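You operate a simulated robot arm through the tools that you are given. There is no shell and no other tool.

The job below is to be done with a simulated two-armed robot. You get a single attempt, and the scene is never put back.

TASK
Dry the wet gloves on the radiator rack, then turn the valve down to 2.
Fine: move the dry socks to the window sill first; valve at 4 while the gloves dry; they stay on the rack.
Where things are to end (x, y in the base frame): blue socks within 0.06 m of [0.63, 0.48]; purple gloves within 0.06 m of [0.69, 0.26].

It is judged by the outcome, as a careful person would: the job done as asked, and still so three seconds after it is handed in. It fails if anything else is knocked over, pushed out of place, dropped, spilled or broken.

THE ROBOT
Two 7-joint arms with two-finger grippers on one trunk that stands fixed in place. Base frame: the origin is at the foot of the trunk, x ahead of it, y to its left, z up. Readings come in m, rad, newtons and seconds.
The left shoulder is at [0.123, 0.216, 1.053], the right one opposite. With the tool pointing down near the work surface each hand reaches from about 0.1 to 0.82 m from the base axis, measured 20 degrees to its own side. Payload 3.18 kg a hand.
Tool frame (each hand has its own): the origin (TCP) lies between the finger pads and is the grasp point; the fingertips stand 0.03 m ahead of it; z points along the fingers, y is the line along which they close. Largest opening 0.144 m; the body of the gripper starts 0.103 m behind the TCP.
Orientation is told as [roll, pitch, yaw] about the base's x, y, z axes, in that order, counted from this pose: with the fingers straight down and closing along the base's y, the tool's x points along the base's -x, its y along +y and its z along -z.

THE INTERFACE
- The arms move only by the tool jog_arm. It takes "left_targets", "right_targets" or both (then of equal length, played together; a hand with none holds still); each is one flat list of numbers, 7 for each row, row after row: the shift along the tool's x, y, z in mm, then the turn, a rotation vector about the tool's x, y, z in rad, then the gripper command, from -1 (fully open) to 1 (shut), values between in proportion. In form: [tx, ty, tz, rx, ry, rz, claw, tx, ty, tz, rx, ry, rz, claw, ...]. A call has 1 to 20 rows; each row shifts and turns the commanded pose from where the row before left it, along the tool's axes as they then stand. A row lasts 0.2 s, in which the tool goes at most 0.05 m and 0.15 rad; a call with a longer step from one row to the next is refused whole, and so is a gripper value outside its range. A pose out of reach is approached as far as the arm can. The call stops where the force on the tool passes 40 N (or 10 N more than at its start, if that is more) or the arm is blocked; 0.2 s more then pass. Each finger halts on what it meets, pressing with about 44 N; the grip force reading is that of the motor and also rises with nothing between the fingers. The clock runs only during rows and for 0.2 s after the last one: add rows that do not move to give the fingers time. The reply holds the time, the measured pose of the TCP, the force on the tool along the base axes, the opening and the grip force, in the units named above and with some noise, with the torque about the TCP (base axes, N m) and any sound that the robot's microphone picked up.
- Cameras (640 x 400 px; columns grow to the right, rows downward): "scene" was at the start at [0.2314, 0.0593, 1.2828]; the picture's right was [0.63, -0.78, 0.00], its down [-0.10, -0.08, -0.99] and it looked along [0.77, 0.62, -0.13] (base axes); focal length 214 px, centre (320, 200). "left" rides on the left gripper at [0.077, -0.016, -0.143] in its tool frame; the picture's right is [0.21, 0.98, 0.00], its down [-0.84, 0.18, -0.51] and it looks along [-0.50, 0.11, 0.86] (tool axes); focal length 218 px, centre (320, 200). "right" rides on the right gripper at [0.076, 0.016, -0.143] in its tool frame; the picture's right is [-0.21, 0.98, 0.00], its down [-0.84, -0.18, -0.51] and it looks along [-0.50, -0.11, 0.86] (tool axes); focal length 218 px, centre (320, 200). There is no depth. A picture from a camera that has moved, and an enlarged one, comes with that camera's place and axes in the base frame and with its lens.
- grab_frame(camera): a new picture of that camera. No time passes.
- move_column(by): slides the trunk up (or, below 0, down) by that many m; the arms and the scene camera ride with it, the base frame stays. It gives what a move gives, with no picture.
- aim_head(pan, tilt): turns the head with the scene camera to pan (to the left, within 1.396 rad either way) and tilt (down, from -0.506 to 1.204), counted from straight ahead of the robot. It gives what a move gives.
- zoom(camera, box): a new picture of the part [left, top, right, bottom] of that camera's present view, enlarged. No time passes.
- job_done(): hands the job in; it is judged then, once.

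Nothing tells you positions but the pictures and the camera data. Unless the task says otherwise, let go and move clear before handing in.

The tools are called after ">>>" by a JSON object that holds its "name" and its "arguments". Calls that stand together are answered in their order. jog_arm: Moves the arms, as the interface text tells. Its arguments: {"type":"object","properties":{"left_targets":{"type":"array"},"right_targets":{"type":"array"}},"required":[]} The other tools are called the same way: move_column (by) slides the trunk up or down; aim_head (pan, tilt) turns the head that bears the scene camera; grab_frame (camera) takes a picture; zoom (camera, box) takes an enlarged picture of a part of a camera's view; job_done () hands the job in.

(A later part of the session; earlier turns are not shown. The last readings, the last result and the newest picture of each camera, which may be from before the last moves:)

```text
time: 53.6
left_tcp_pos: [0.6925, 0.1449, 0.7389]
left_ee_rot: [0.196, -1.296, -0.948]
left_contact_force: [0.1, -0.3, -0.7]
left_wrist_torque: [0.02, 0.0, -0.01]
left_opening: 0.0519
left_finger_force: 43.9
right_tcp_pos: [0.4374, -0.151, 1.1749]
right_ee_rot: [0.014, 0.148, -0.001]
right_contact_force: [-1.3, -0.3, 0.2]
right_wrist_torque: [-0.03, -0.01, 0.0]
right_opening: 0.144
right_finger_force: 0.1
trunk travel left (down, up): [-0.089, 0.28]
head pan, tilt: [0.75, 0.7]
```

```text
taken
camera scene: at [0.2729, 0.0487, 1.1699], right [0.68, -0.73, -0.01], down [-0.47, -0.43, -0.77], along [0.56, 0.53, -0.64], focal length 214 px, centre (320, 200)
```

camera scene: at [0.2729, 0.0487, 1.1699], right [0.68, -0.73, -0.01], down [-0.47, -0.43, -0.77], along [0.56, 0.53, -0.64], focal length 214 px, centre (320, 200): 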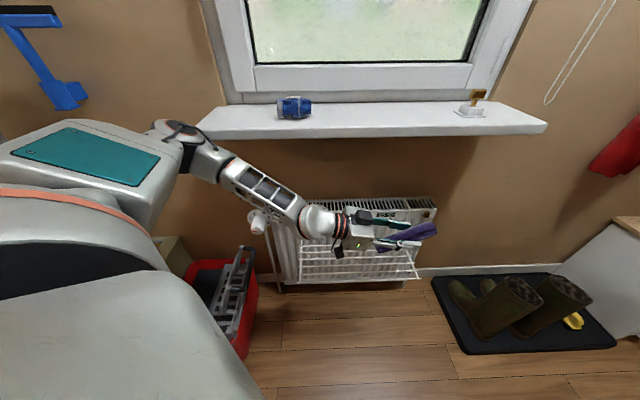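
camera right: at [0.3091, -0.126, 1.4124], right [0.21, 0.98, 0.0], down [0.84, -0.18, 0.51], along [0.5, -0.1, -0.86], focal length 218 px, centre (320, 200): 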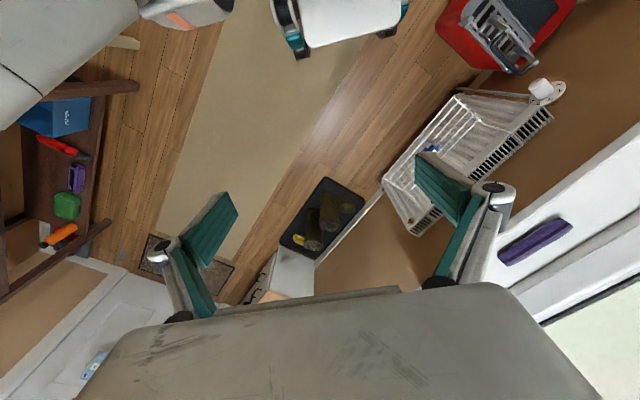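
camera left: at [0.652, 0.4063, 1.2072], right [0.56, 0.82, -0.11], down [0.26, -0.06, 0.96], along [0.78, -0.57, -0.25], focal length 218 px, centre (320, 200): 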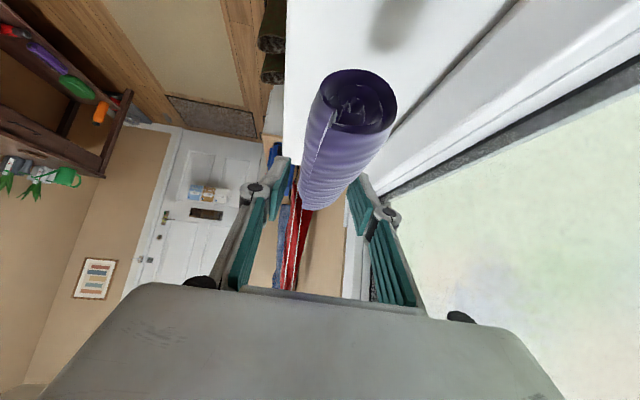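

The column move also shifted the head and right hand somewhat. I'll let things settle a moment and re-read the state.

>>> {"name": "jog_arm", "arguments": {"left_targets": [0, 0, 0, 0, 0, 0, 1, 0, 0, 0, 0, 0, 0, 1, 0, 0, 0, 0, 0, 0, 1]}}

>>> {"name": "grab_frame", "arguments": {"camera": "scene"}}

>>> {"name": "grab_frame", "arguments": {"camera": "left"}}

>>> {"name": "grab_frame", "arguments": {"camera": "right"}}

```text
time: 54.4
left_tcp_pos: [0.6937, 0.146, 0.7371]
left_ee_rot: [0.196, -1.294, -0.943]
left_contact_force: [0.5, 0.4, -0.9]
left_wrist_torque: [0.03, -0.01, 0.02]
left_opening: 0.0517
left_finger_force: 44.1
right_tcp_pos: [0.4381, -0.1506, 1.1738]
right_ee_rot: [0.014, 0.148, 0.001]
right_contact_force: [0.1, -0.3, 0.3]
right_wrist_torque: [0.04, -0.01, -0.01]
right_opening: 0.1439
right_finger_force: 0.0
trunk travel left (down, up): [-0.089, 0.28]
head pan, tilt: [0.75, 0.7]
```

```text
taken
camera scene: at [0.2732, 0.0485, 1.1696], right [0.68, -0.73, -0.01], down [-0.47, -0.43, -0.77], along [0.56, 0.53, -0.64], focal length 214 px, centre (320, 200)
```

scene: 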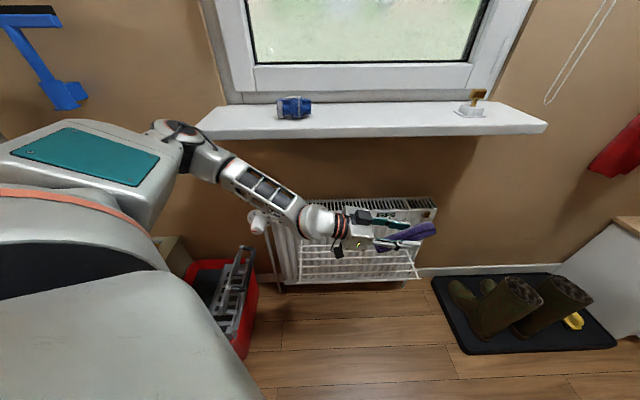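

```text
taken
camera left: at [0.5681, 0.2453, 0.6997], right [0.64, 0.76, -0.15], down [-0.1, 0.27, 0.96], along [0.77, -0.59, 0.25], focal length 218 px, centre (320, 200)
```

left: 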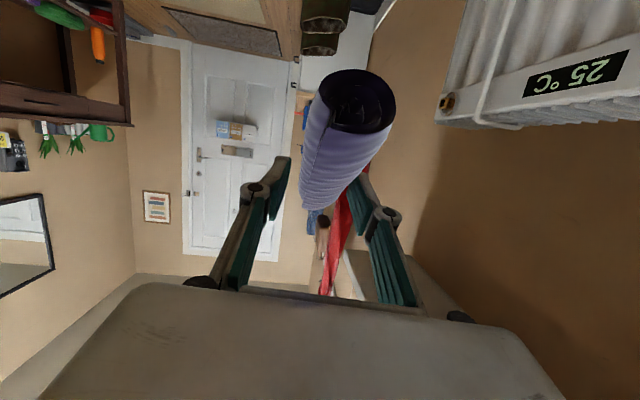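

```text
taken
camera right: at [0.3846, -0.1362, 1.3267], right [0.21, 0.98, -0.02], down [0.91, -0.19, 0.38], along [0.36, -0.09, -0.93], focal length 218 px, centre (320, 200)
```

right: 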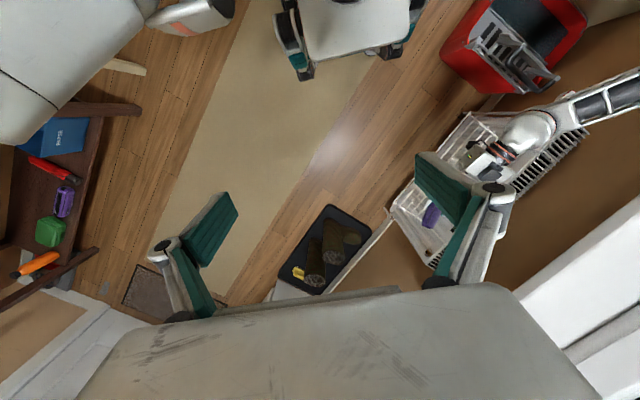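

The display now reads 25 °C, so the radiator is cooling at its present setting. I'll bring the gloves level above the rack centre.

>>> {"name": "jog_arm", "arguments": {"left_targets": [24.8, 16.5, -9.0, 0, 0.101, 0, 1, 25.6, 16.5, -6.4, 0, 0.101, 0, 1, 26.1, 16.5, -3.8, 0, 0.101, 0, 1, 26.3, 16.5, -1.2, 0, 0.101, 0, 1, 26.3, 16.5, 1.5, 0, 0.101, 0, 1]}}

>>> {"name": "grab_frame", "arguments": {"camera": "scene"}}

>>> {"name": "grab_frame", "arguments": {"camera": "left"}}

>>> {"name": "zoom", "arguments": {"camera": "scene", "box": [270, 185, 450, 298]}}

```text
time: 55.8
left_tcp_pos: [0.6264, 0.2773, 0.5689]
left_ee_rot: [-0.071, -0.695, -0.69]
left_contact_force: [0.4, 0.1, -0.6]
left_wrist_torque: [0.06, 0.05, 0.03]
left_opening: 0.0518
left_finger_force: 44.2
right_tcp_pos: [0.4264, -0.1414, 1.1837]
right_ee_rot: [0.004, 0.132, -0.002]
right_contact_force: [0.5, -0.1, -0.4]
right_wrist_torque: [-0.1, -0.04, 0.0]
right_opening: 0.1438
right_finger_force: 0.0
trunk travel left (down, up): [-0.089, 0.28]
head pan, tilt: [0.75, 0.7]
stopped in row 5 (left hand): the arm was blocked; the commanded pose is now the measured one
```

```text
taken
camera scene: at [0.2618, 0.0579, 1.1741], right [0.68, -0.73, 0.01], down [-0.46, -0.44, -0.77], along [0.57, 0.52, -0.64], focal length 214 px, centre (320, 200)
```

scene: 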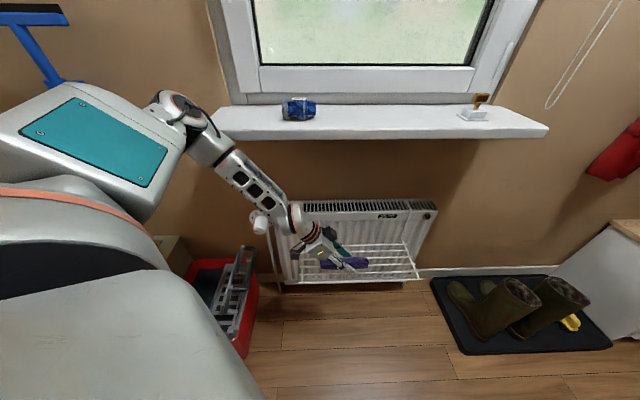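

```text
taken
camera left: at [0.5058, 0.3699, 0.6289], right [0.53, 0.83, -0.19], down [0.39, -0.05, 0.92], along [0.75, -0.56, -0.35], focal length 218 px, centre (320, 200)
```

left: 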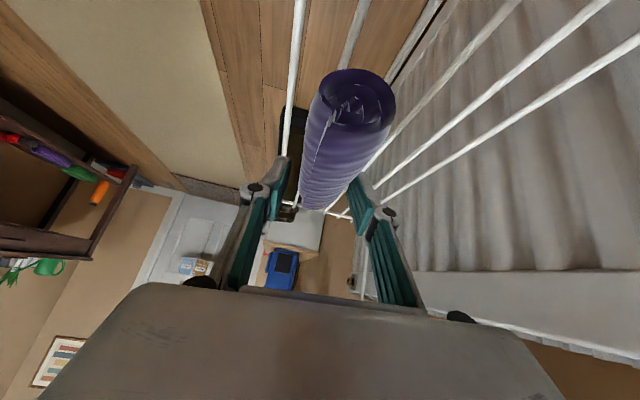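

```text
3.54 times, centred on (360, 242) of scene
camera zoom: at [0.2618, 0.0579, 1.1741], right [0.68, -0.73, 0.01], down [-0.46, -0.44, -0.77], along [0.57, 0.52, -0.64], focal length 759 px, centre (178, 53)
```

zoom: 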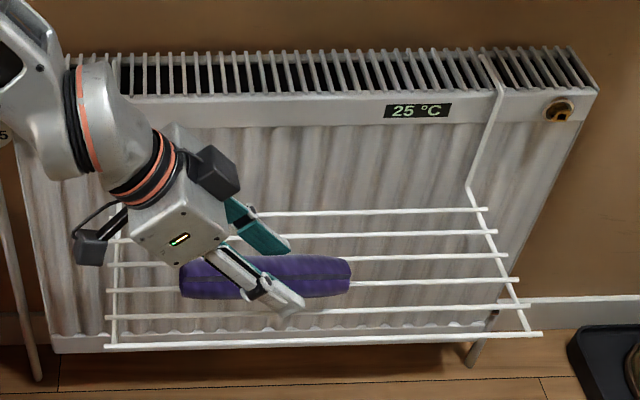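

The last move was stopped with "arm blocked", and the trunk appears to be pushed: something on the left arm (not the hand) is touching. I'll look closely at the elbow and the sill corner before doing anything else.

>>> {"name": "zoom", "arguments": {"camera": "scene", "box": [120, 60, 330, 190]}}

>>> {"name": "grab_frame", "arguments": {"camera": "right"}}

```text
3.05 times, centred on (225, 125) of scene
camera zoom: at [0.2618, 0.0579, 1.1741], right [0.68, -0.73, 0.01], down [-0.46, -0.44, -0.77], along [0.57, 0.52, -0.64], focal length 654 px, centre (610, 429)
```

zoom: 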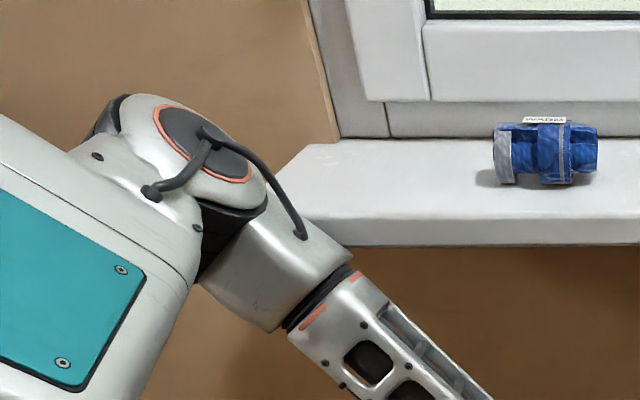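

```text
taken
camera right: at [0.37, -0.1253, 1.3352], right [0.21, 0.98, -0.02], down [0.9, -0.18, 0.39], along [0.38, -0.1, -0.92], focal length 218 px, centre (320, 200)
```

right: 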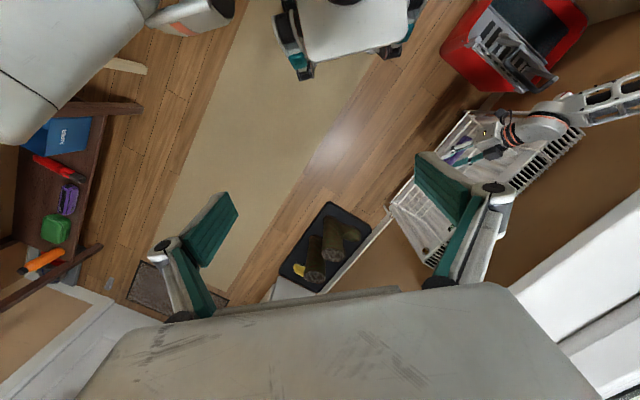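

The elbow housing looks very close to the sill's left front corner, so lowering the trunk likely brought it into contact. I'll raise the column back to the original height and re-check.

>>> {"name": "move_column", "arguments": {"by": 0.05}}

>>> {"name": "grab_frame", "arguments": {"camera": "scene"}}

>>> {"name": "grab_frame", "arguments": {"camera": "left"}}

```text
time: 56.8
left_tcp_pos: [0.6451, 0.2757, 0.6124]
left_ee_rot: [-0.066, -0.697, -0.697]
left_contact_force: [-0.6, 0.5, -2.9]
left_wrist_torque: [-0.04, -0.04, 0.0]
left_opening: 0.0519
left_finger_force: 43.6
right_tcp_pos: [0.4275, -0.1391, 1.2357]
right_ee_rot: [0.006, 0.106, -0.002]
right_contact_force: [1.4, 0.6, -0.6]
right_wrist_torque: [0.02, 0.19, -0.02]
right_opening: 0.1439
right_finger_force: 0.0
trunk travel left (down, up): [-0.139, 0.23]
head pan, tilt: [0.75, 0.7]
```

```text
taken
camera scene: at [0.2248, 0.0589, 1.2301], right [0.68, -0.73, 0.0], down [-0.47, -0.44, -0.76], along [0.56, 0.52, -0.65], focal length 214 px, centre (320, 200)
```

scene: 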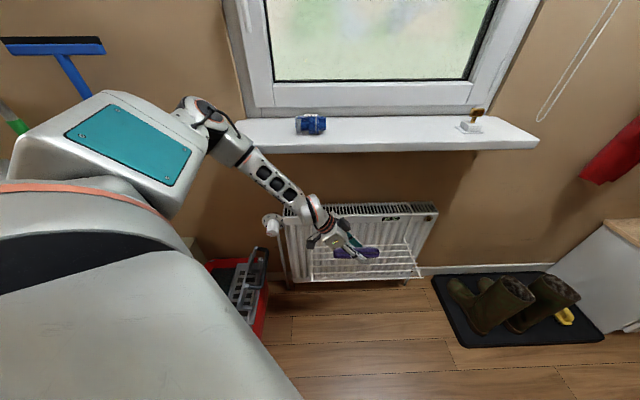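

```text
taken
camera left: at [0.5241, 0.3679, 0.6727], right [0.54, 0.82, -0.18], down [0.39, -0.05, 0.92], along [0.75, -0.56, -0.35], focal length 218 px, centre (320, 200)
```

left: 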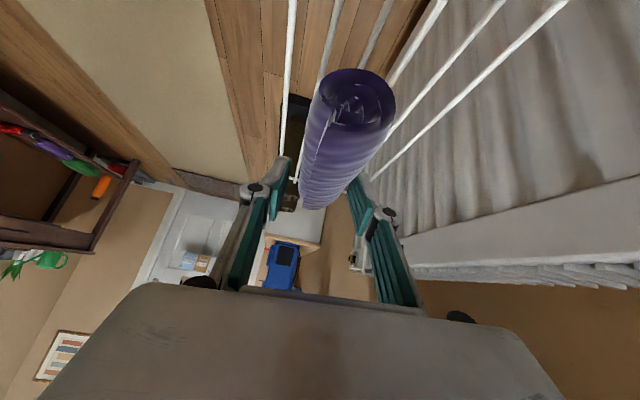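

Back at the original column height the head is where it was. The gloves are at (0.645, 0.276, 0.61), slightly off level; I'll restore the tool's grasp orientation and move over the rack centre at about 3 cm above it.

>>> {"name": "jog_arm", "arguments": {"left_targets": [0, 0, 0, -0.061, -0.093, 0.0725, 1, -3.9, 7.5, 18.6, 0, 0, 0, 1, -3.9, 7.5, 18.6, 0, 0, 0, 1, -3.9, 7.5, 18.6, 0, 0, 0, 1]}}

>>> {"name": "grab_frame", "arguments": {"camera": "scene"}}

>>> {"name": "zoom", "arguments": {"camera": "scene", "box": [290, 195, 450, 295]}}

>>> {"name": "grab_frame", "arguments": {"camera": "left"}}

```text
time: 57.8
left_tcp_pos: [0.6927, 0.2612, 0.5841]
left_ee_rot: [0.061, -0.792, -0.795]
left_contact_force: [0.8, -0.9, -0.3]
left_wrist_torque: [-0.01, 0.03, 0.03]
left_opening: 0.0516
left_finger_force: 43.9
right_tcp_pos: [0.4246, -0.1383, 1.239]
right_ee_rot: [0.005, 0.102, -0.004]
right_contact_force: [-0.8, -0.1, 0.4]
right_wrist_torque: [-0.01, -0.01, 0.02]
right_opening: 0.144
right_finger_force: 0.1
trunk travel left (down, up): [-0.139, 0.23]
head pan, tilt: [0.75, 0.7]
```

```text
taken
camera scene: at [0.2219, 0.0595, 1.2303], right [0.68, -0.73, 0.0], down [-0.47, -0.44, -0.76], along [0.56, 0.52, -0.64], focal length 214 px, centre (320, 200)
```

scene: 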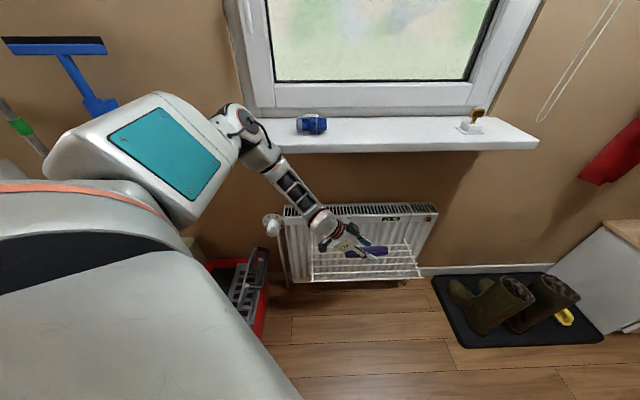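

```text
4.00 times, centred on (370, 245) of scene
camera zoom: at [0.2219, 0.0595, 1.2303], right [0.68, -0.73, 0.0], down [-0.47, -0.44, -0.76], along [0.56, 0.52, -0.64], focal length 858 px, centre (120, 20)
```

zoom: 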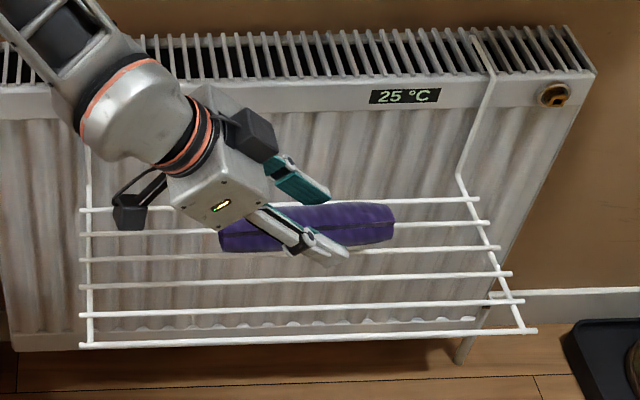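

```text
taken
camera left: at [0.566, 0.3555, 0.6274], right [0.56, 0.82, -0.11], down [0.26, -0.06, 0.96], along [0.78, -0.57, -0.25], focal length 218 px, centre (320, 200)
```

left: 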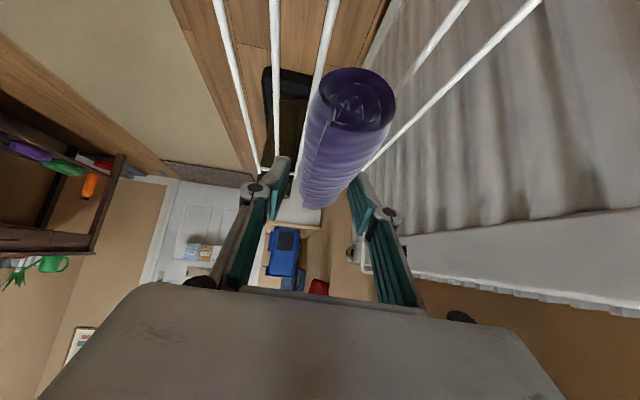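

No reach warnings now and the gloves hover level over the rack centre. I'll lower in 1 cm steps and watch force and reach.

>>> {"name": "jog_arm", "arguments": {"left_targets": [7.1, -0.4, 7.0, 0, 0, 0, 1, 7.1, -0.4, 7.0, 0, 0, 0, 1]}}

>>> {"name": "jog_arm", "arguments": {"left_targets": [3.6, -0.2, 3.5, 0, 0, 0, 1]}}

>>> {"name": "zoom", "arguments": {"camera": "scene", "box": [290, 195, 450, 295]}}

```text
time: 58.4
left_tcp_pos: [0.6907, 0.2611, 0.5662]
left_ee_rot: [0.061, -0.791, -0.796]
left_contact_force: [0.4, -0.2, -1.6]
left_wrist_torque: [0.02, -0.01, 0.01]
left_opening: 0.0521
left_finger_force: 43.4
right_tcp_pos: [0.4238, -0.1387, 1.2391]
right_ee_rot: [0.005, 0.099, -0.003]
right_contact_force: [-0.2, -0.3, 0.1]
right_wrist_torque: [0.01, -0.03, 0.05]
right_opening: 0.1441
right_finger_force: 0.0
trunk travel left (down, up): [-0.139, 0.23]
head pan, tilt: [0.75, 0.7]
```

```text
time: 58.8
left_tcp_pos: [0.6895, 0.2622, 0.5654]
left_ee_rot: [0.063, -0.792, -0.795]
left_contact_force: [0.0, 0.1, -0.3]
left_wrist_torque: [-0.01, 0.0, 0.03]
left_opening: 0.0517
left_finger_force: 44.2
left hand out of reach, approached as far as the arm can: row 1
right_tcp_pos: [0.4234, -0.1385, 1.2396]
right_ee_rot: [0.006, 0.098, -0.004]
right_contact_force: [-0.2, -0.6, -0.4]
right_wrist_torque: [-0.03, -0.01, -0.01]
right_opening: 0.144
right_finger_force: 0.1
trunk travel left (down, up): [-0.139, 0.23]
head pan, tilt: [0.75, 0.7]
```

```text
4.00 times, centred on (370, 245) of scene
camera zoom: at [0.2216, 0.0594, 1.2305], right [0.68, -0.73, 0.0], down [-0.47, -0.44, -0.76], along [0.56, 0.52, -0.64], focal length 858 px, centre (120, 20)
```

zoom: 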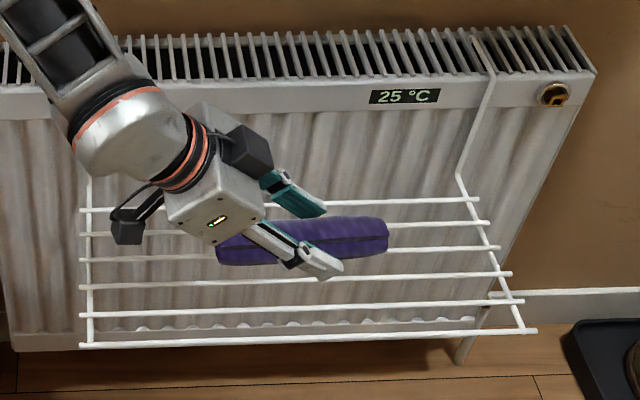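

The arm reaches its limit with the gloves about 2 cm above the bars. I'll try a small yaw change (about +8°) to free the wrist and see whether it can then go lower.

>>> {"name": "jog_arm", "arguments": {"left_targets": [0, 0, 0, -0.0995, 0.0061, -0.0983, 1, 7.1, -0.4, 7.0, 0, 0, 0, 1]}}

>>> {"name": "zoom", "arguments": {"camera": "scene", "box": [290, 195, 450, 295]}}

```text
time: 59.4
left_tcp_pos: [0.6877, 0.2646, 0.5651]
left_ee_rot: [0.062, -0.791, -0.655]
left_contact_force: [0.6, -0.3, -1.3]
left_wrist_torque: [-0.03, 0.02, -0.01]
left_opening: 0.0518
left_finger_force: 44.0
left hand out of reach, approached as far as the arm can: row 2
right_tcp_pos: [0.4236, -0.1381, 1.2392]
right_ee_rot: [0.005, 0.099, -0.002]
right_contact_force: [0.1, 0.1, 0.2]
right_wrist_torque: [0.04, 0.02, 0.02]
right_opening: 0.1439
right_finger_force: 0.1
trunk travel left (down, up): [-0.139, 0.23]
head pan, tilt: [0.75, 0.7]
```

```text
4.00 times, centred on (370, 245) of scene
camera zoom: at [0.2216, 0.0595, 1.2305], right [0.68, -0.73, 0.0], down [-0.47, -0.44, -0.76], along [0.56, 0.52, -0.64], focal length 858 px, centre (120, 20)
```

zoom: 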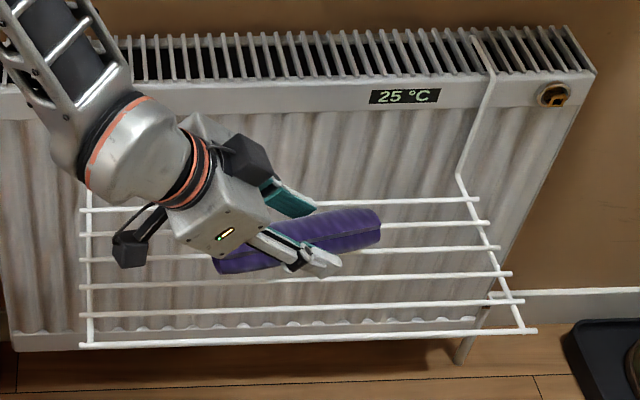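

The limit is a height limit regardless of yaw. Before trying a small trunk lowering again, I'll check the clearance between the elbow/forearm and the sill in this posture.

>>> {"name": "zoom", "arguments": {"camera": "scene", "box": [140, 70, 360, 210]}}

>>> {"name": "grab_frame", "arguments": {"camera": "right"}}

```text
2.86 times, centred on (250, 140) of scene
camera zoom: at [0.2216, 0.0595, 1.2305], right [0.68, -0.73, 0.0], down [-0.47, -0.44, -0.76], along [0.56, 0.52, -0.64], focal length 613 px, centre (520, 371)
```

zoom: 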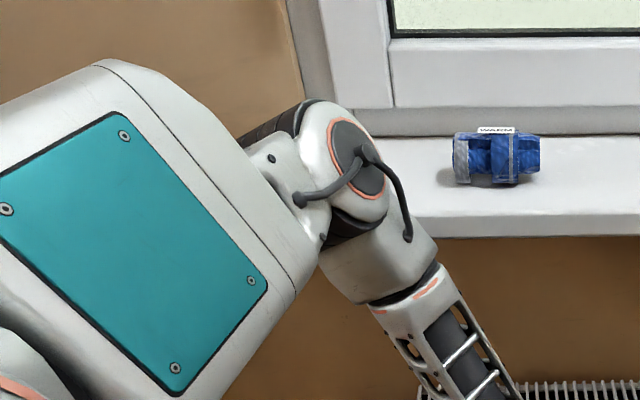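

```text
taken
camera right: at [0.3625, -0.1233, 1.3889], right [0.21, 0.98, -0.02], down [0.89, -0.19, 0.42], along [0.41, -0.1, -0.91], focal length 218 px, centre (320, 200)
```

right: 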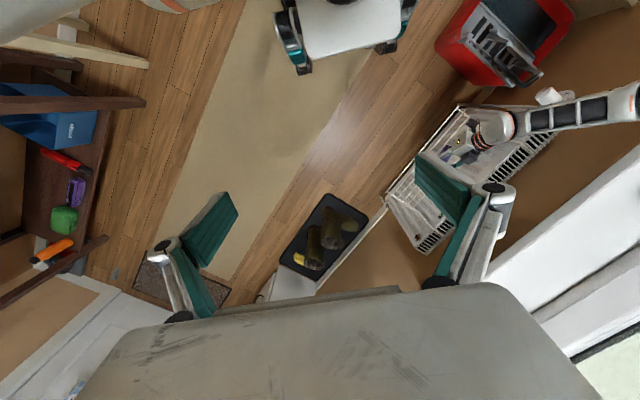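

From both views there seems to be a few centimetres of clearance between forearm and sill here. I'll lower the trunk by just 1 cm and see how the trunk and hand respond.

>>> {"name": "move_column", "arguments": {"by": -0.01}}

>>> {"name": "zoom", "arguments": {"camera": "scene", "box": [290, 195, 450, 295]}}

```text
time: 59.9
left_tcp_pos: [0.6869, 0.2664, 0.5531]
left_ee_rot: [0.06, -0.79, -0.656]
left_contact_force: [-0.1, 0.5, -0.7]
left_wrist_torque: [0.04, 0.01, 0.02]
left_opening: 0.0519
left_finger_force: 44.5
right_tcp_pos: [0.4232, -0.139, 1.2292]
right_ee_rot: [0.007, 0.097, -0.002]
right_contact_force: [-1.9, 0.9, -0.2]
right_wrist_torque: [0.02, -0.04, 0.0]
right_opening: 0.1438
right_finger_force: 0.1
trunk travel left (down, up): [-0.129, 0.24]
head pan, tilt: [0.75, 0.7]
```

```text
4.00 times, centred on (370, 245) of scene
camera zoom: at [0.2317, 0.0595, 1.2187], right [0.68, -0.73, 0.0], down [-0.47, -0.44, -0.77], along [0.56, 0.52, -0.64], focal length 858 px, centre (120, 20)
```

zoom: 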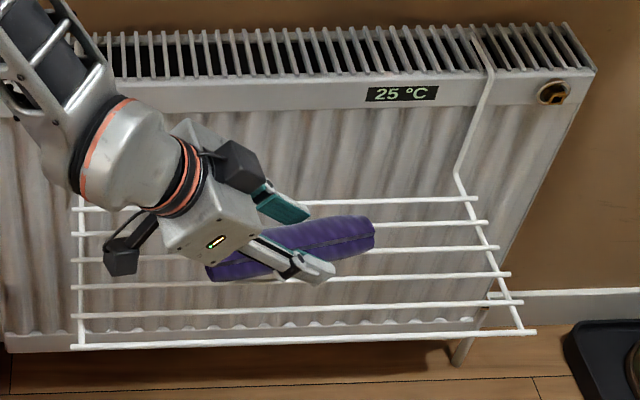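

The trunk responds linearly and the hand went down 1.2 cm cleanly. I'll continue with small steps until I feel the rack.

>>> {"name": "move_column", "arguments": {"by": -0.006}}

>>> {"name": "zoom", "arguments": {"camera": "scene", "box": [320, 225, 400, 275]}}

```text
time: 60.5
left_tcp_pos: [0.6871, 0.2654, 0.5495]
left_ee_rot: [0.066, -0.795, -0.659]
left_contact_force: [-4.9, 0.4, 10.4]
left_wrist_torque: [0.06, 0.1, 0.02]
left_opening: 0.0519
left_finger_force: 44.2
right_tcp_pos: [0.4223, -0.1387, 1.2229]
right_ee_rot: [0.006, 0.098, -0.004]
right_contact_force: [0.3, -0.4, 0.2]
right_wrist_torque: [-0.04, 0.02, -0.02]
right_opening: 0.1441
right_finger_force: 0.1
trunk travel left (down, up): [-0.123, 0.246]
head pan, tilt: [0.75, 0.7]
```

```text
8.00 times, centred on (360, 250) of scene
camera zoom: at [0.2379, 0.0592, 1.2116], right [0.68, -0.73, 0.0], down [-0.47, -0.44, -0.77], along [0.56, 0.52, -0.64], focal length 1716 px, centre (0, -200)
```

zoom: 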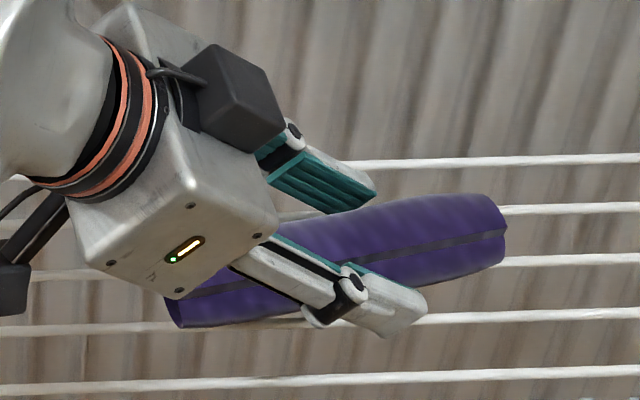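

Contact with the rack felt (10 N up). I'll open the fingers gently and check the gloves stay put before backing away.

>>> {"name": "jog_arm", "arguments": {"left_targets": [0, 0, 0, 0, 0, 0, 0.25, 0, 0, 0, 0, 0, 0, 0.1, 0, 0, 0, 0, 0, 0, 0, 0, 0, 0, 0, 0, 0, -0.1, 0, 0, 0, 0, 0, 0, -0.2]}}

>>> {"name": "zoom", "arguments": {"camera": "scene", "box": [290, 195, 450, 295]}}

>>> {"name": "grab_frame", "arguments": {"camera": "left"}}

```text
time: 61.7
left_tcp_pos: [0.6886, 0.2652, 0.547]
left_ee_rot: [0.061, -0.793, -0.654]
left_contact_force: [-0.4, 0.5, -0.6]
left_wrist_torque: [0.0, 0.0, 0.0]
left_opening: 0.0864
left_finger_force: 0.1
right_tcp_pos: [0.4225, -0.1385, 1.2226]
right_ee_rot: [0.004, 0.1, -0.002]
right_contact_force: [0.0, 0.4, -0.2]
right_wrist_torque: [-0.03, -0.01, 0.02]
right_opening: 0.144
right_finger_force: 0.0
trunk travel left (down, up): [-0.123, 0.246]
head pan, tilt: [0.75, 0.7]
```

```text
4.00 times, centred on (370, 245) of scene
camera zoom: at [0.2391, 0.0594, 1.2112], right [0.68, -0.73, 0.0], down [-0.47, -0.44, -0.76], along [0.56, 0.52, -0.64], focal length 858 px, centre (120, 20)
```

zoom: 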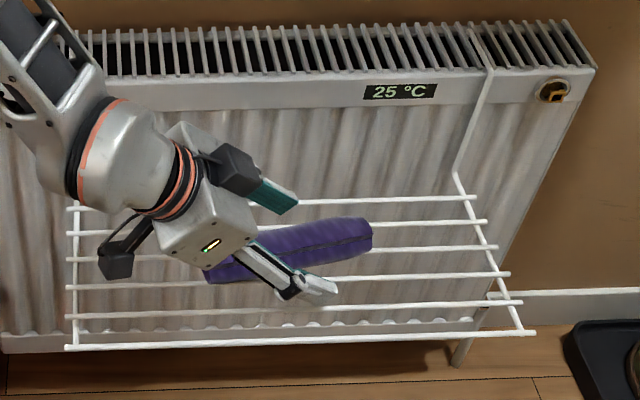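

```text
taken
camera left: at [0.5497, 0.3411, 0.5914], right [0.44, 0.89, -0.11], down [0.27, -0.02, 0.96], along [0.85, -0.46, -0.25], focal length 218 px, centre (320, 200)
```

left: 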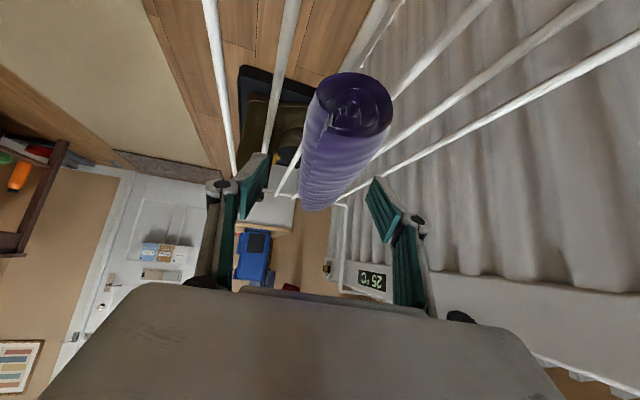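

The gloves rest on the rack near (0.695, 0.267), well within tolerance. I'll back the hand out along its axis and verify.

>>> {"name": "jog_arm", "arguments": {"left_targets": [0, 0, -25, 0, 0, 0, -0.2, 0, 0, -35, 0, 0, 0, -0.2, 0, 0, -40, 0, 0, 0, -0.2]}}

>>> {"name": "zoom", "arguments": {"camera": "scene", "box": [290, 195, 450, 295]}}

>>> {"name": "grab_frame", "arguments": {"camera": "left"}}

```text
time: 62.5
left_tcp_pos: [0.626, 0.3061, 0.6205]
left_ee_rot: [0.064, -0.792, -0.658]
left_contact_force: [0.0, -0.6, -0.1]
left_wrist_torque: [0.03, 0.01, 0.02]
left_opening: 0.0863
left_finger_force: 0.0
right_tcp_pos: [0.4224, -0.1393, 1.2243]
right_ee_rot: [0.004, 0.098, -0.005]
right_contact_force: [0.2, -0.1, -0.2]
right_wrist_torque: [0.0, -0.05, 0.01]
right_opening: 0.1438
right_finger_force: 0.0
trunk travel left (down, up): [-0.123, 0.246]
head pan, tilt: [0.75, 0.7]
```

```text
4.00 times, centred on (370, 245) of scene
camera zoom: at [0.2381, 0.0592, 1.2117], right [0.68, -0.73, 0.0], down [-0.47, -0.44, -0.77], along [0.56, 0.52, -0.64], focal length 858 px, centre (120, 20)
```

zoom: 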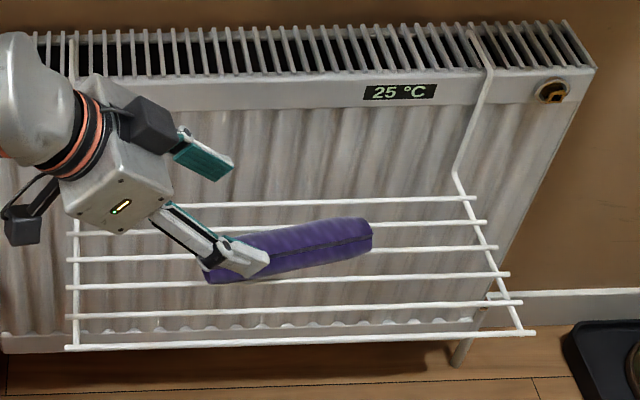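

```text
taken
camera left: at [0.4882, 0.381, 0.6637], right [0.45, 0.89, -0.1], down [0.27, -0.02, 0.96], along [0.85, -0.46, -0.25], focal length 218 px, centre (320, 200)
```

left: 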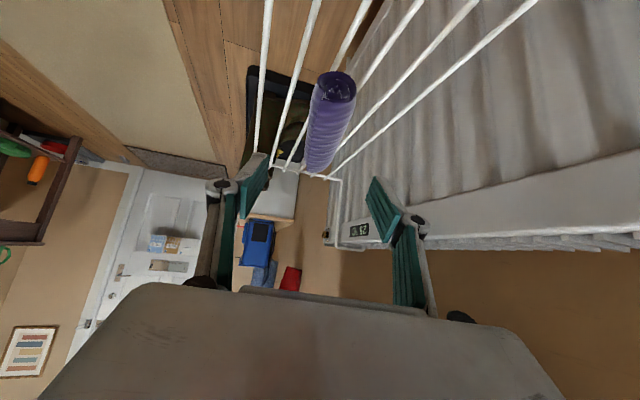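

The gloves stay in place on the rack. Now I'll swing the hand around toward the valve: turning the tool's heading toward the wall while moving left in front of the radiator, in two stages.

>>> {"name": "jog_arm", "arguments": {"left_targets": [15.8, 1.5, -16.0, -0.093, -0.055, -0.0922, -0.2, 14.7, 4.4, -16.5, -0.098, -0.055, -0.0869, -0.2, 13.2, 7.2, -16.7, -0.1026, -0.055, -0.0814, -0.2, 11.7, 10, -16.5, -0.107, -0.055, -0.0757, -0.2, 9.9, 12.5, -15.8, -0.111, -0.055, -0.0697, -0.2]}}

>>> {"name": "grab_frame", "arguments": {"camera": "scene"}}

>>> {"name": "grab_frame", "arguments": {"camera": "left"}}

```text
time: 63.7
left_tcp_pos: [0.5396, 0.3767, 0.6172]
left_ee_rot: [0.037, -1.086, 0.01]
left_contact_force: [-0.9, -0.2, 0.2]
left_wrist_torque: [-0.01, -0.03, 0.0]
left_opening: 0.0866
left_finger_force: 0.0
right_tcp_pos: [0.4241, -0.1381, 1.2223]
right_ee_rot: [0.005, 0.1, -0.004]
right_contact_force: [0.0, -0.5, 0.0]
right_wrist_torque: [0.0, 0.02, 0.0]
right_opening: 0.144
right_finger_force: 0.1
trunk travel left (down, up): [-0.123, 0.246]
head pan, tilt: [0.75, 0.7]
```

```text
taken
camera scene: at [0.2395, 0.0592, 1.211], right [0.68, -0.73, 0.0], down [-0.47, -0.44, -0.76], along [0.56, 0.52, -0.64], focal length 214 px, centre (320, 200)
```

scene: 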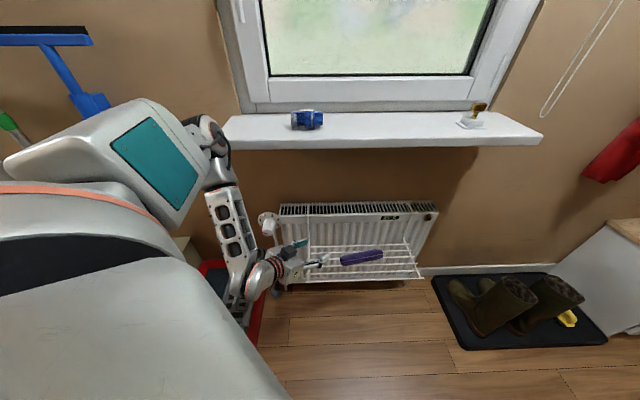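

```text
taken
camera left: at [0.3785, 0.3538, 0.6147], right [-0.14, 0.98, -0.17], down [-0.06, 0.16, 0.99], along [0.99, 0.15, 0.04], focal length 218 px, centre (320, 200)
```

left: 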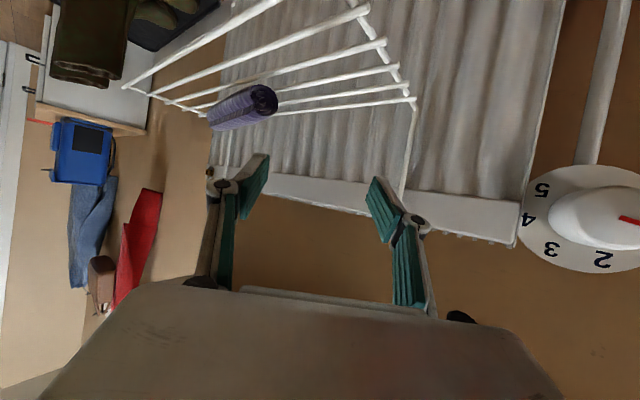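

The hand turns freely and the valve dial is in view. I'll continue the swing so the tool faces the wall in front of the knob.

>>> {"name": "jog_arm", "arguments": {"left_targets": [8.2, 14.9, -14.8, -0.1146, -0.055, -0.0634, -0.2, 6.5, 17, -13.4, -0.118, -0.055, -0.0571, -0.2, 4.8, 18.7, -11.5, -0.1209, -0.055, -0.0505, -0.2, 3.3, 20.2, -9.3, -0.1235, -0.055, -0.0438, -0.2, 2.1, 21.3, -7, -0.1257, -0.055, -0.0369, -0.2, 1, 22.1, -4.3, -0.1275, -0.055, -0.03, -0.2]}}

>>> {"name": "grab_frame", "arguments": {"camera": "scene"}}

>>> {"name": "grab_frame", "arguments": {"camera": "left"}}

```text
time: 65.1
left_tcp_pos: [0.474, 0.5991, 0.7754]
left_ee_rot: [-0.148, -1.41, 0.967]
left_contact_force: [-0.2, 0.3, -0.3]
left_wrist_torque: [0.0, -0.01, -0.04]
left_opening: 0.0867
left_finger_force: 0.0
left hand out of reach, approached as far as the arm can: row 1, 2, 3, 4, 5, 6
right_tcp_pos: [0.4231, -0.1393, 1.2226]
right_ee_rot: [0.006, 0.099, -0.002]
right_contact_force: [0.0, -0.7, -0.6]
right_wrist_torque: [0.0, 0.0, -0.02]
right_opening: 0.1441
right_finger_force: 0.1
trunk travel left (down, up): [-0.123, 0.246]
head pan, tilt: [0.75, 0.7]
```

```text
taken
camera scene: at [0.2387, 0.0594, 1.2114], right [0.68, -0.73, 0.0], down [-0.47, -0.44, -0.77], along [0.56, 0.52, -0.64], focal length 214 px, centre (320, 200)
```

scene: 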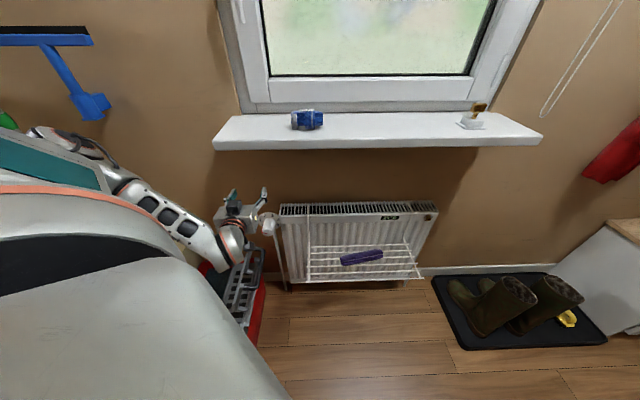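

```text
taken
camera left: at [0.3822, 0.4759, 0.7209], right [-0.74, 0.64, -0.23], down [-0.4, -0.13, 0.91], along [0.55, 0.76, 0.35], focal length 218 px, centre (320, 200)
```

left: 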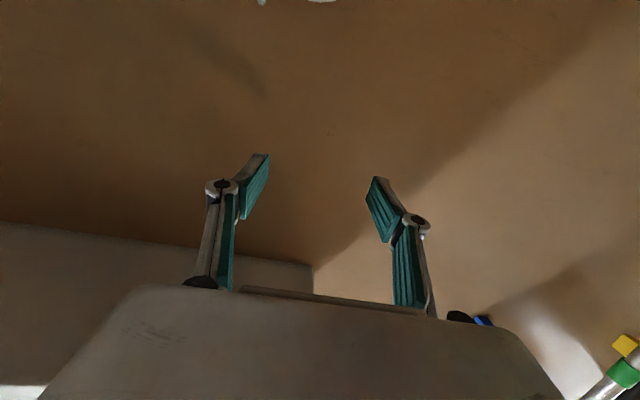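

The arm hit its inner limit and drifted to just above the valve (0.47, 0.60, 0.78), but touched nothing, and the tool now faces the wall. I'll come down and back in front of the knob.

>>> {"name": "jog_arm", "arguments": {"left_targets": [28.2, -12, -16.2, 0, 0, 0, -0.2, 28.2, -12, -16.2, 0, 0, 0, -0.2, 28.2, -12, -16.2, 0, 0, 0, -0.2]}}

>>> {"name": "grab_frame", "arguments": {"camera": "left"}}

>>> {"name": "grab_frame", "arguments": {"camera": "scene"}}

```text
time: 65.9
left_tcp_pos: [0.4683, 0.6031, 0.7727]
left_ee_rot: [-0.148, -1.41, 0.972]
left_contact_force: [0.1, -0.2, -0.4]
left_wrist_torque: [0.03, -0.01, 0.0]
left_opening: 0.0864
left_finger_force: 0.1
left hand out of reach, approached as far as the arm can: row 1, 2, 3
right_tcp_pos: [0.423, -0.1391, 1.2221]
right_ee_rot: [0.006, 0.099, -0.004]
right_contact_force: [-0.4, 0.0, -0.3]
right_wrist_torque: [-0.02, 0.0, -0.02]
right_opening: 0.144
right_finger_force: 0.0
trunk travel left (down, up): [-0.123, 0.246]
head pan, tilt: [0.75, 0.7]
```

```text
taken
camera left: at [0.3773, 0.4787, 0.7182], right [-0.74, 0.64, -0.23], down [-0.4, -0.13, 0.91], along [0.55, 0.76, 0.35], focal length 218 px, centre (320, 200)
```

left: 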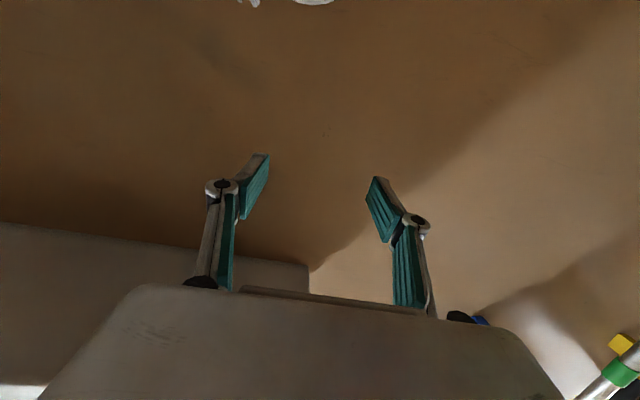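

```text
taken
camera scene: at [0.2391, 0.0594, 1.2113], right [0.68, -0.73, 0.0], down [-0.47, -0.44, -0.76], along [0.56, 0.52, -0.64], focal length 214 px, centre (320, 200)
```

scene: 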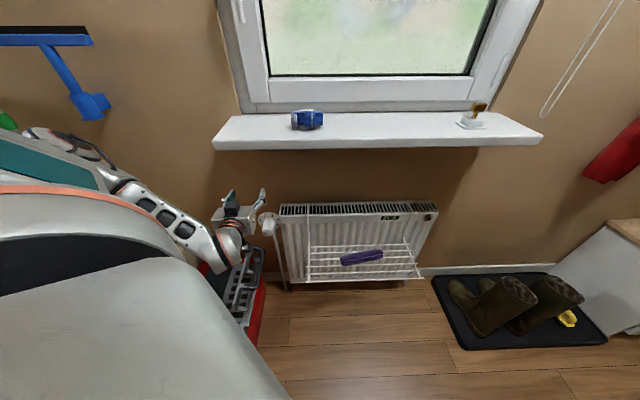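

The wrist flexion limit blocks facing the wall squarely with this elbow posture. I'll instead turn the knob from an oblique grip (tool heading roughly +x, fingers straddling the knob in its rotation plane); first rotate the heading back to ~0° here, well above the knob.

>>> {"name": "jog_arm", "arguments": {"left_targets": [0, 0, 0, 0.135, 0.053, 0.022, -0.2, 0, 0, 0, 0.134, 0.053, 0.029, -0.2, 0, 0, 0, 0.132, 0.053, 0.036, -0.2, 0, 0, 0, 0.13, 0.053, 0.043, -0.2, 0, 0, 0, 0.128, 0.053, 0.05, -0.2, 0, 0, 0, 0.125, 0.053, 0.056, -0.2]}}

>>> {"name": "grab_frame", "arguments": {"camera": "left"}}

>>> {"name": "grab_frame", "arguments": {"camera": "scene"}}

```text
time: 67.3
left_tcp_pos: [0.47, 0.6005, 0.7738]
left_ee_rot: [-0.079, -1.122, 0.076]
left_contact_force: [0.3, 0.1, 0.5]
left_wrist_torque: [0.04, 0.01, 0.0]
left_opening: 0.0863
left_finger_force: 0.0
right_tcp_pos: [0.4234, -0.1383, 1.2226]
right_ee_rot: [0.004, 0.098, -0.003]
right_contact_force: [-0.3, 0.0, -0.2]
right_wrist_torque: [-0.02, -0.02, -0.01]
right_opening: 0.144
right_finger_force: 0.1
trunk travel left (down, up): [-0.123, 0.246]
head pan, tilt: [0.75, 0.7]
```

```text
taken
camera left: at [0.3078, 0.5844, 0.7655], right [-0.1, 0.97, -0.22], down [-0.09, 0.21, 0.97], along [0.99, 0.11, 0.07], focal length 218 px, centre (320, 200)
```

left: 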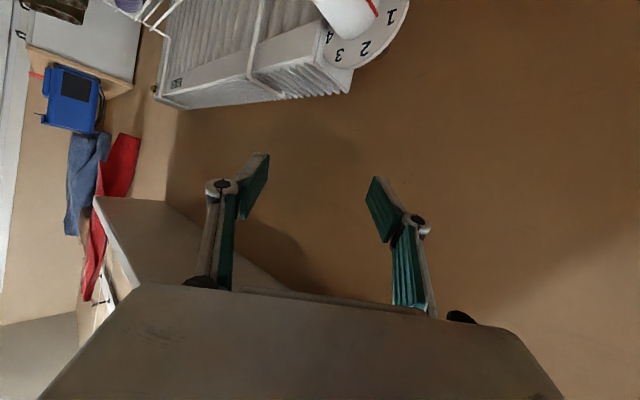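

```text
taken
camera scene: at [0.2391, 0.0595, 1.2112], right [0.68, -0.73, 0.0], down [-0.47, -0.44, -0.76], along [0.56, 0.52, -0.64], focal length 214 px, centre (320, 200)
```

scene: 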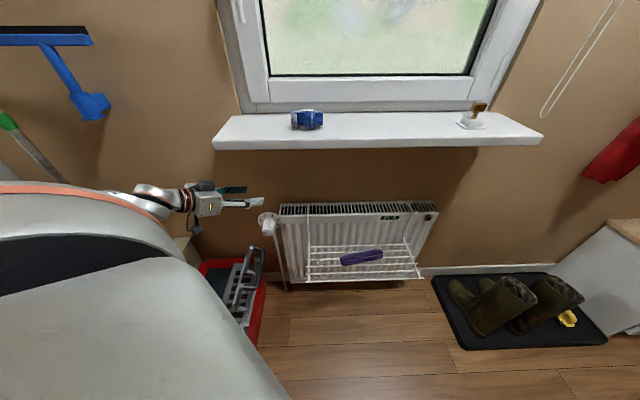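

The hand is free again at (0.47, 0.60, 0.77), heading along +x. I'll zoom on the dial to read the pointer and locate the knob accurately from both cameras.

>>> {"name": "zoom", "arguments": {"camera": "left", "box": [290, 0, 430, 88]}}

>>> {"name": "zoom", "arguments": {"camera": "scene", "box": [240, 195, 320, 245]}}

```text
4.55 times, centred on (360, 44) of left
camera zoom: at [0.3078, 0.5844, 0.7655], right [-0.1, 0.97, -0.22], down [-0.09, 0.21, 0.97], along [0.99, 0.11, 0.07], focal length 992 px, centre (138, 909)
```

zoom: 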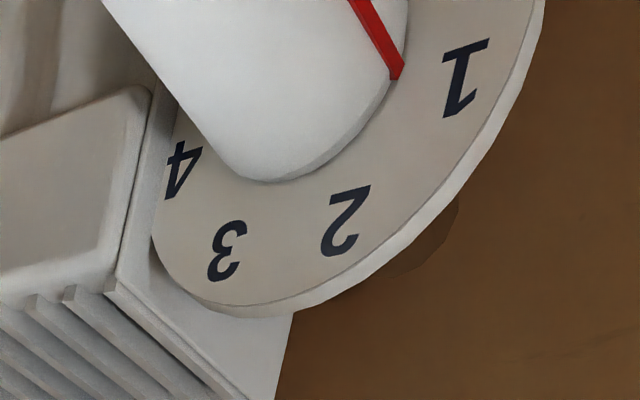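

```text
8.00 times, centred on (280, 220) of scene
camera zoom: at [0.2391, 0.0595, 1.2112], right [0.68, -0.73, 0.0], down [-0.47, -0.44, -0.76], along [0.56, 0.52, -0.64], focal length 1716 px, centre (640, 40)
```

zoom: 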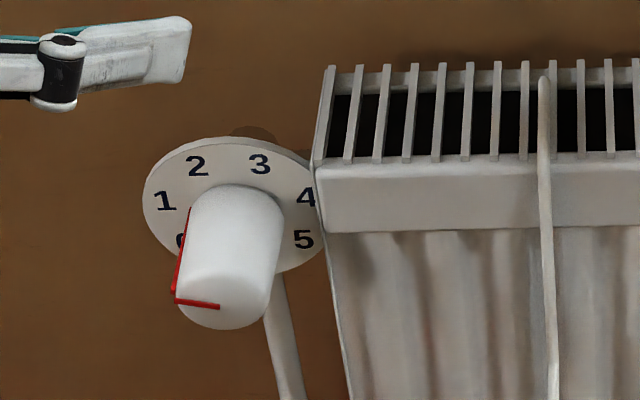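

The dial centre is at about (0.538, 0.613, 0.60), the knob sticks out ~5.5 cm toward me (front at n≈0.759), and the pointer reads 1. I'll face the wall again above the knob, then try coming straight down so the knob enters between the open fingers.

>>> {"name": "jog_arm", "arguments": {"left_targets": [0, 0, 0, -0.125, -0.053, -0.056, -0.3, 0, 0, 0, -0.128, -0.053, -0.05, -0.3, 0, 0, 0, -0.13, -0.053, -0.043, -0.3, 0, 0, 0, -0.132, -0.053, -0.036, -0.3, 0, 0, 0, -0.134, -0.053, -0.029, -0.3, 0, 0, 0, -0.12, -0.053, -0.022, -0.3]}}

>>> {"name": "grab_frame", "arguments": {"camera": "left"}}

>>> {"name": "grab_frame", "arguments": {"camera": "scene"}}

```text
time: 68.7
left_tcp_pos: [0.4764, 0.5954, 0.7747]
left_ee_rot: [-0.088, -1.423, 0.876]
left_contact_force: [-1.1, -0.1, -0.5]
left_wrist_torque: [0.0, 0.0, -0.01]
left_opening: 0.0937
left_finger_force: 0.0
right_tcp_pos: [0.4242, -0.1383, 1.2224]
right_ee_rot: [0.006, 0.1, -0.002]
right_contact_force: [0.1, -0.8, 0.0]
right_wrist_torque: [-0.02, -0.02, -0.02]
right_opening: 0.1443
right_finger_force: 0.0
trunk travel left (down, up): [-0.123, 0.246]
head pan, tilt: [0.75, 0.7]
```

```text
taken
camera left: at [0.3809, 0.4765, 0.7198], right [-0.71, 0.66, -0.22], down [-0.4, -0.13, 0.91], along [0.57, 0.74, 0.36], focal length 218 px, centre (320, 200)
```

left: 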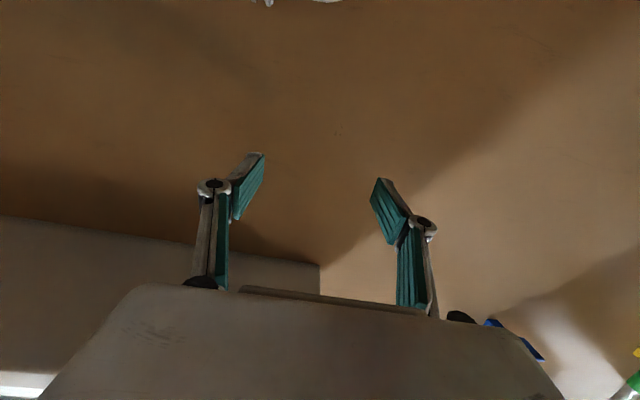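

```text
taken
camera scene: at [0.2393, 0.0595, 1.2111], right [0.68, -0.73, 0.0], down [-0.47, -0.44, -0.76], along [0.56, 0.52, -0.64], focal length 214 px, centre (320, 200)
```

scene: 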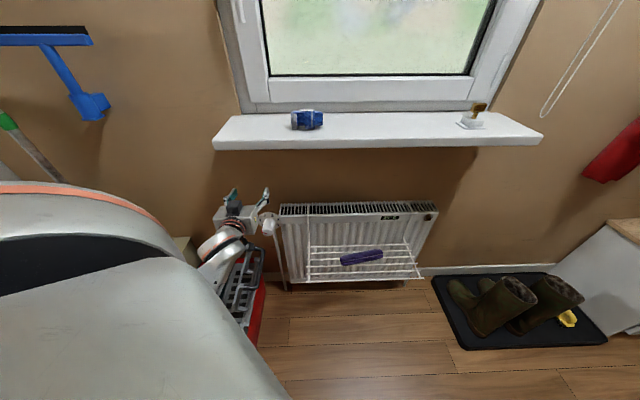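

The elbow has now swung underneath and the tool faces the wall squarely without complaint. I'll move down and back so the open fingers come in front of the knob.

>>> {"name": "jog_arm", "arguments": {"left_targets": [32.3, -9.9, -12.1, 0, 0, 0, -0.3, 32.3, -9.9, -12.1, 0, 0, 0, -0.3, 32.3, -9.9, -12.1, 0, 0, 0, -0.3]}}

>>> {"name": "grab_frame", "arguments": {"camera": "left"}}

>>> {"name": "grab_frame", "arguments": {"camera": "scene"}}

```text
time: 69.2
left_tcp_pos: [0.4957, 0.5885, 0.7887]
left_ee_rot: [1.446, -1.46, -0.727]
left_contact_force: [-0.1, 0.4, -0.3]
left_wrist_torque: [0.01, 0.07, -0.01]
left_opening: 0.0935
left_finger_force: 0.1
right_tcp_pos: [0.4235, -0.1388, 1.2227]
right_ee_rot: [0.008, 0.099, -0.003]
right_contact_force: [-0.4, 0.0, -0.9]
right_wrist_torque: [0.02, -0.02, -0.01]
right_opening: 0.1443
right_finger_force: 0.1
trunk travel left (down, up): [-0.123, 0.246]
head pan, tilt: [0.75, 0.7]
stopped in row 2 (left hand): the arm was blocked; the commanded pose is now the measured one
```

```text
taken
camera left: at [0.3926, 0.4897, 0.7106], right [-0.66, 0.75, -0.1], down [-0.43, -0.26, 0.86], along [0.62, 0.61, 0.49], focal length 218 px, centre (320, 200)
```

left: 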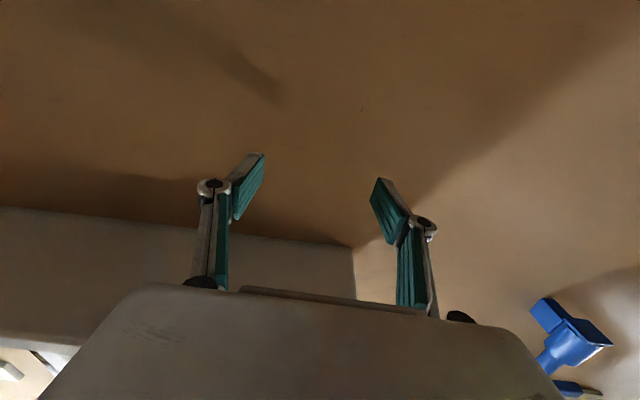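

```text
taken
camera scene: at [0.239, 0.0592, 1.2113], right [0.68, -0.73, 0.0], down [-0.47, -0.44, -0.77], along [0.56, 0.52, -0.64], focal length 214 px, centre (320, 200)
```

scene: 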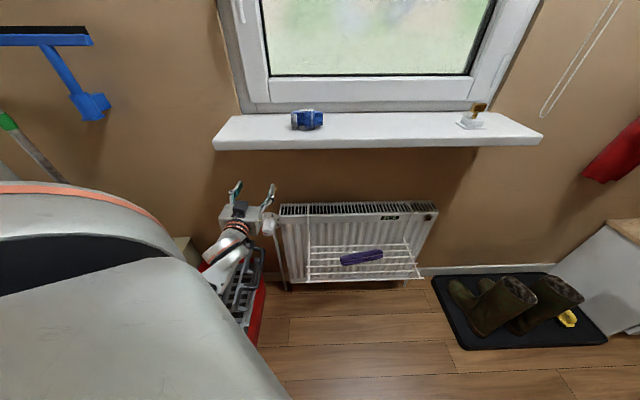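

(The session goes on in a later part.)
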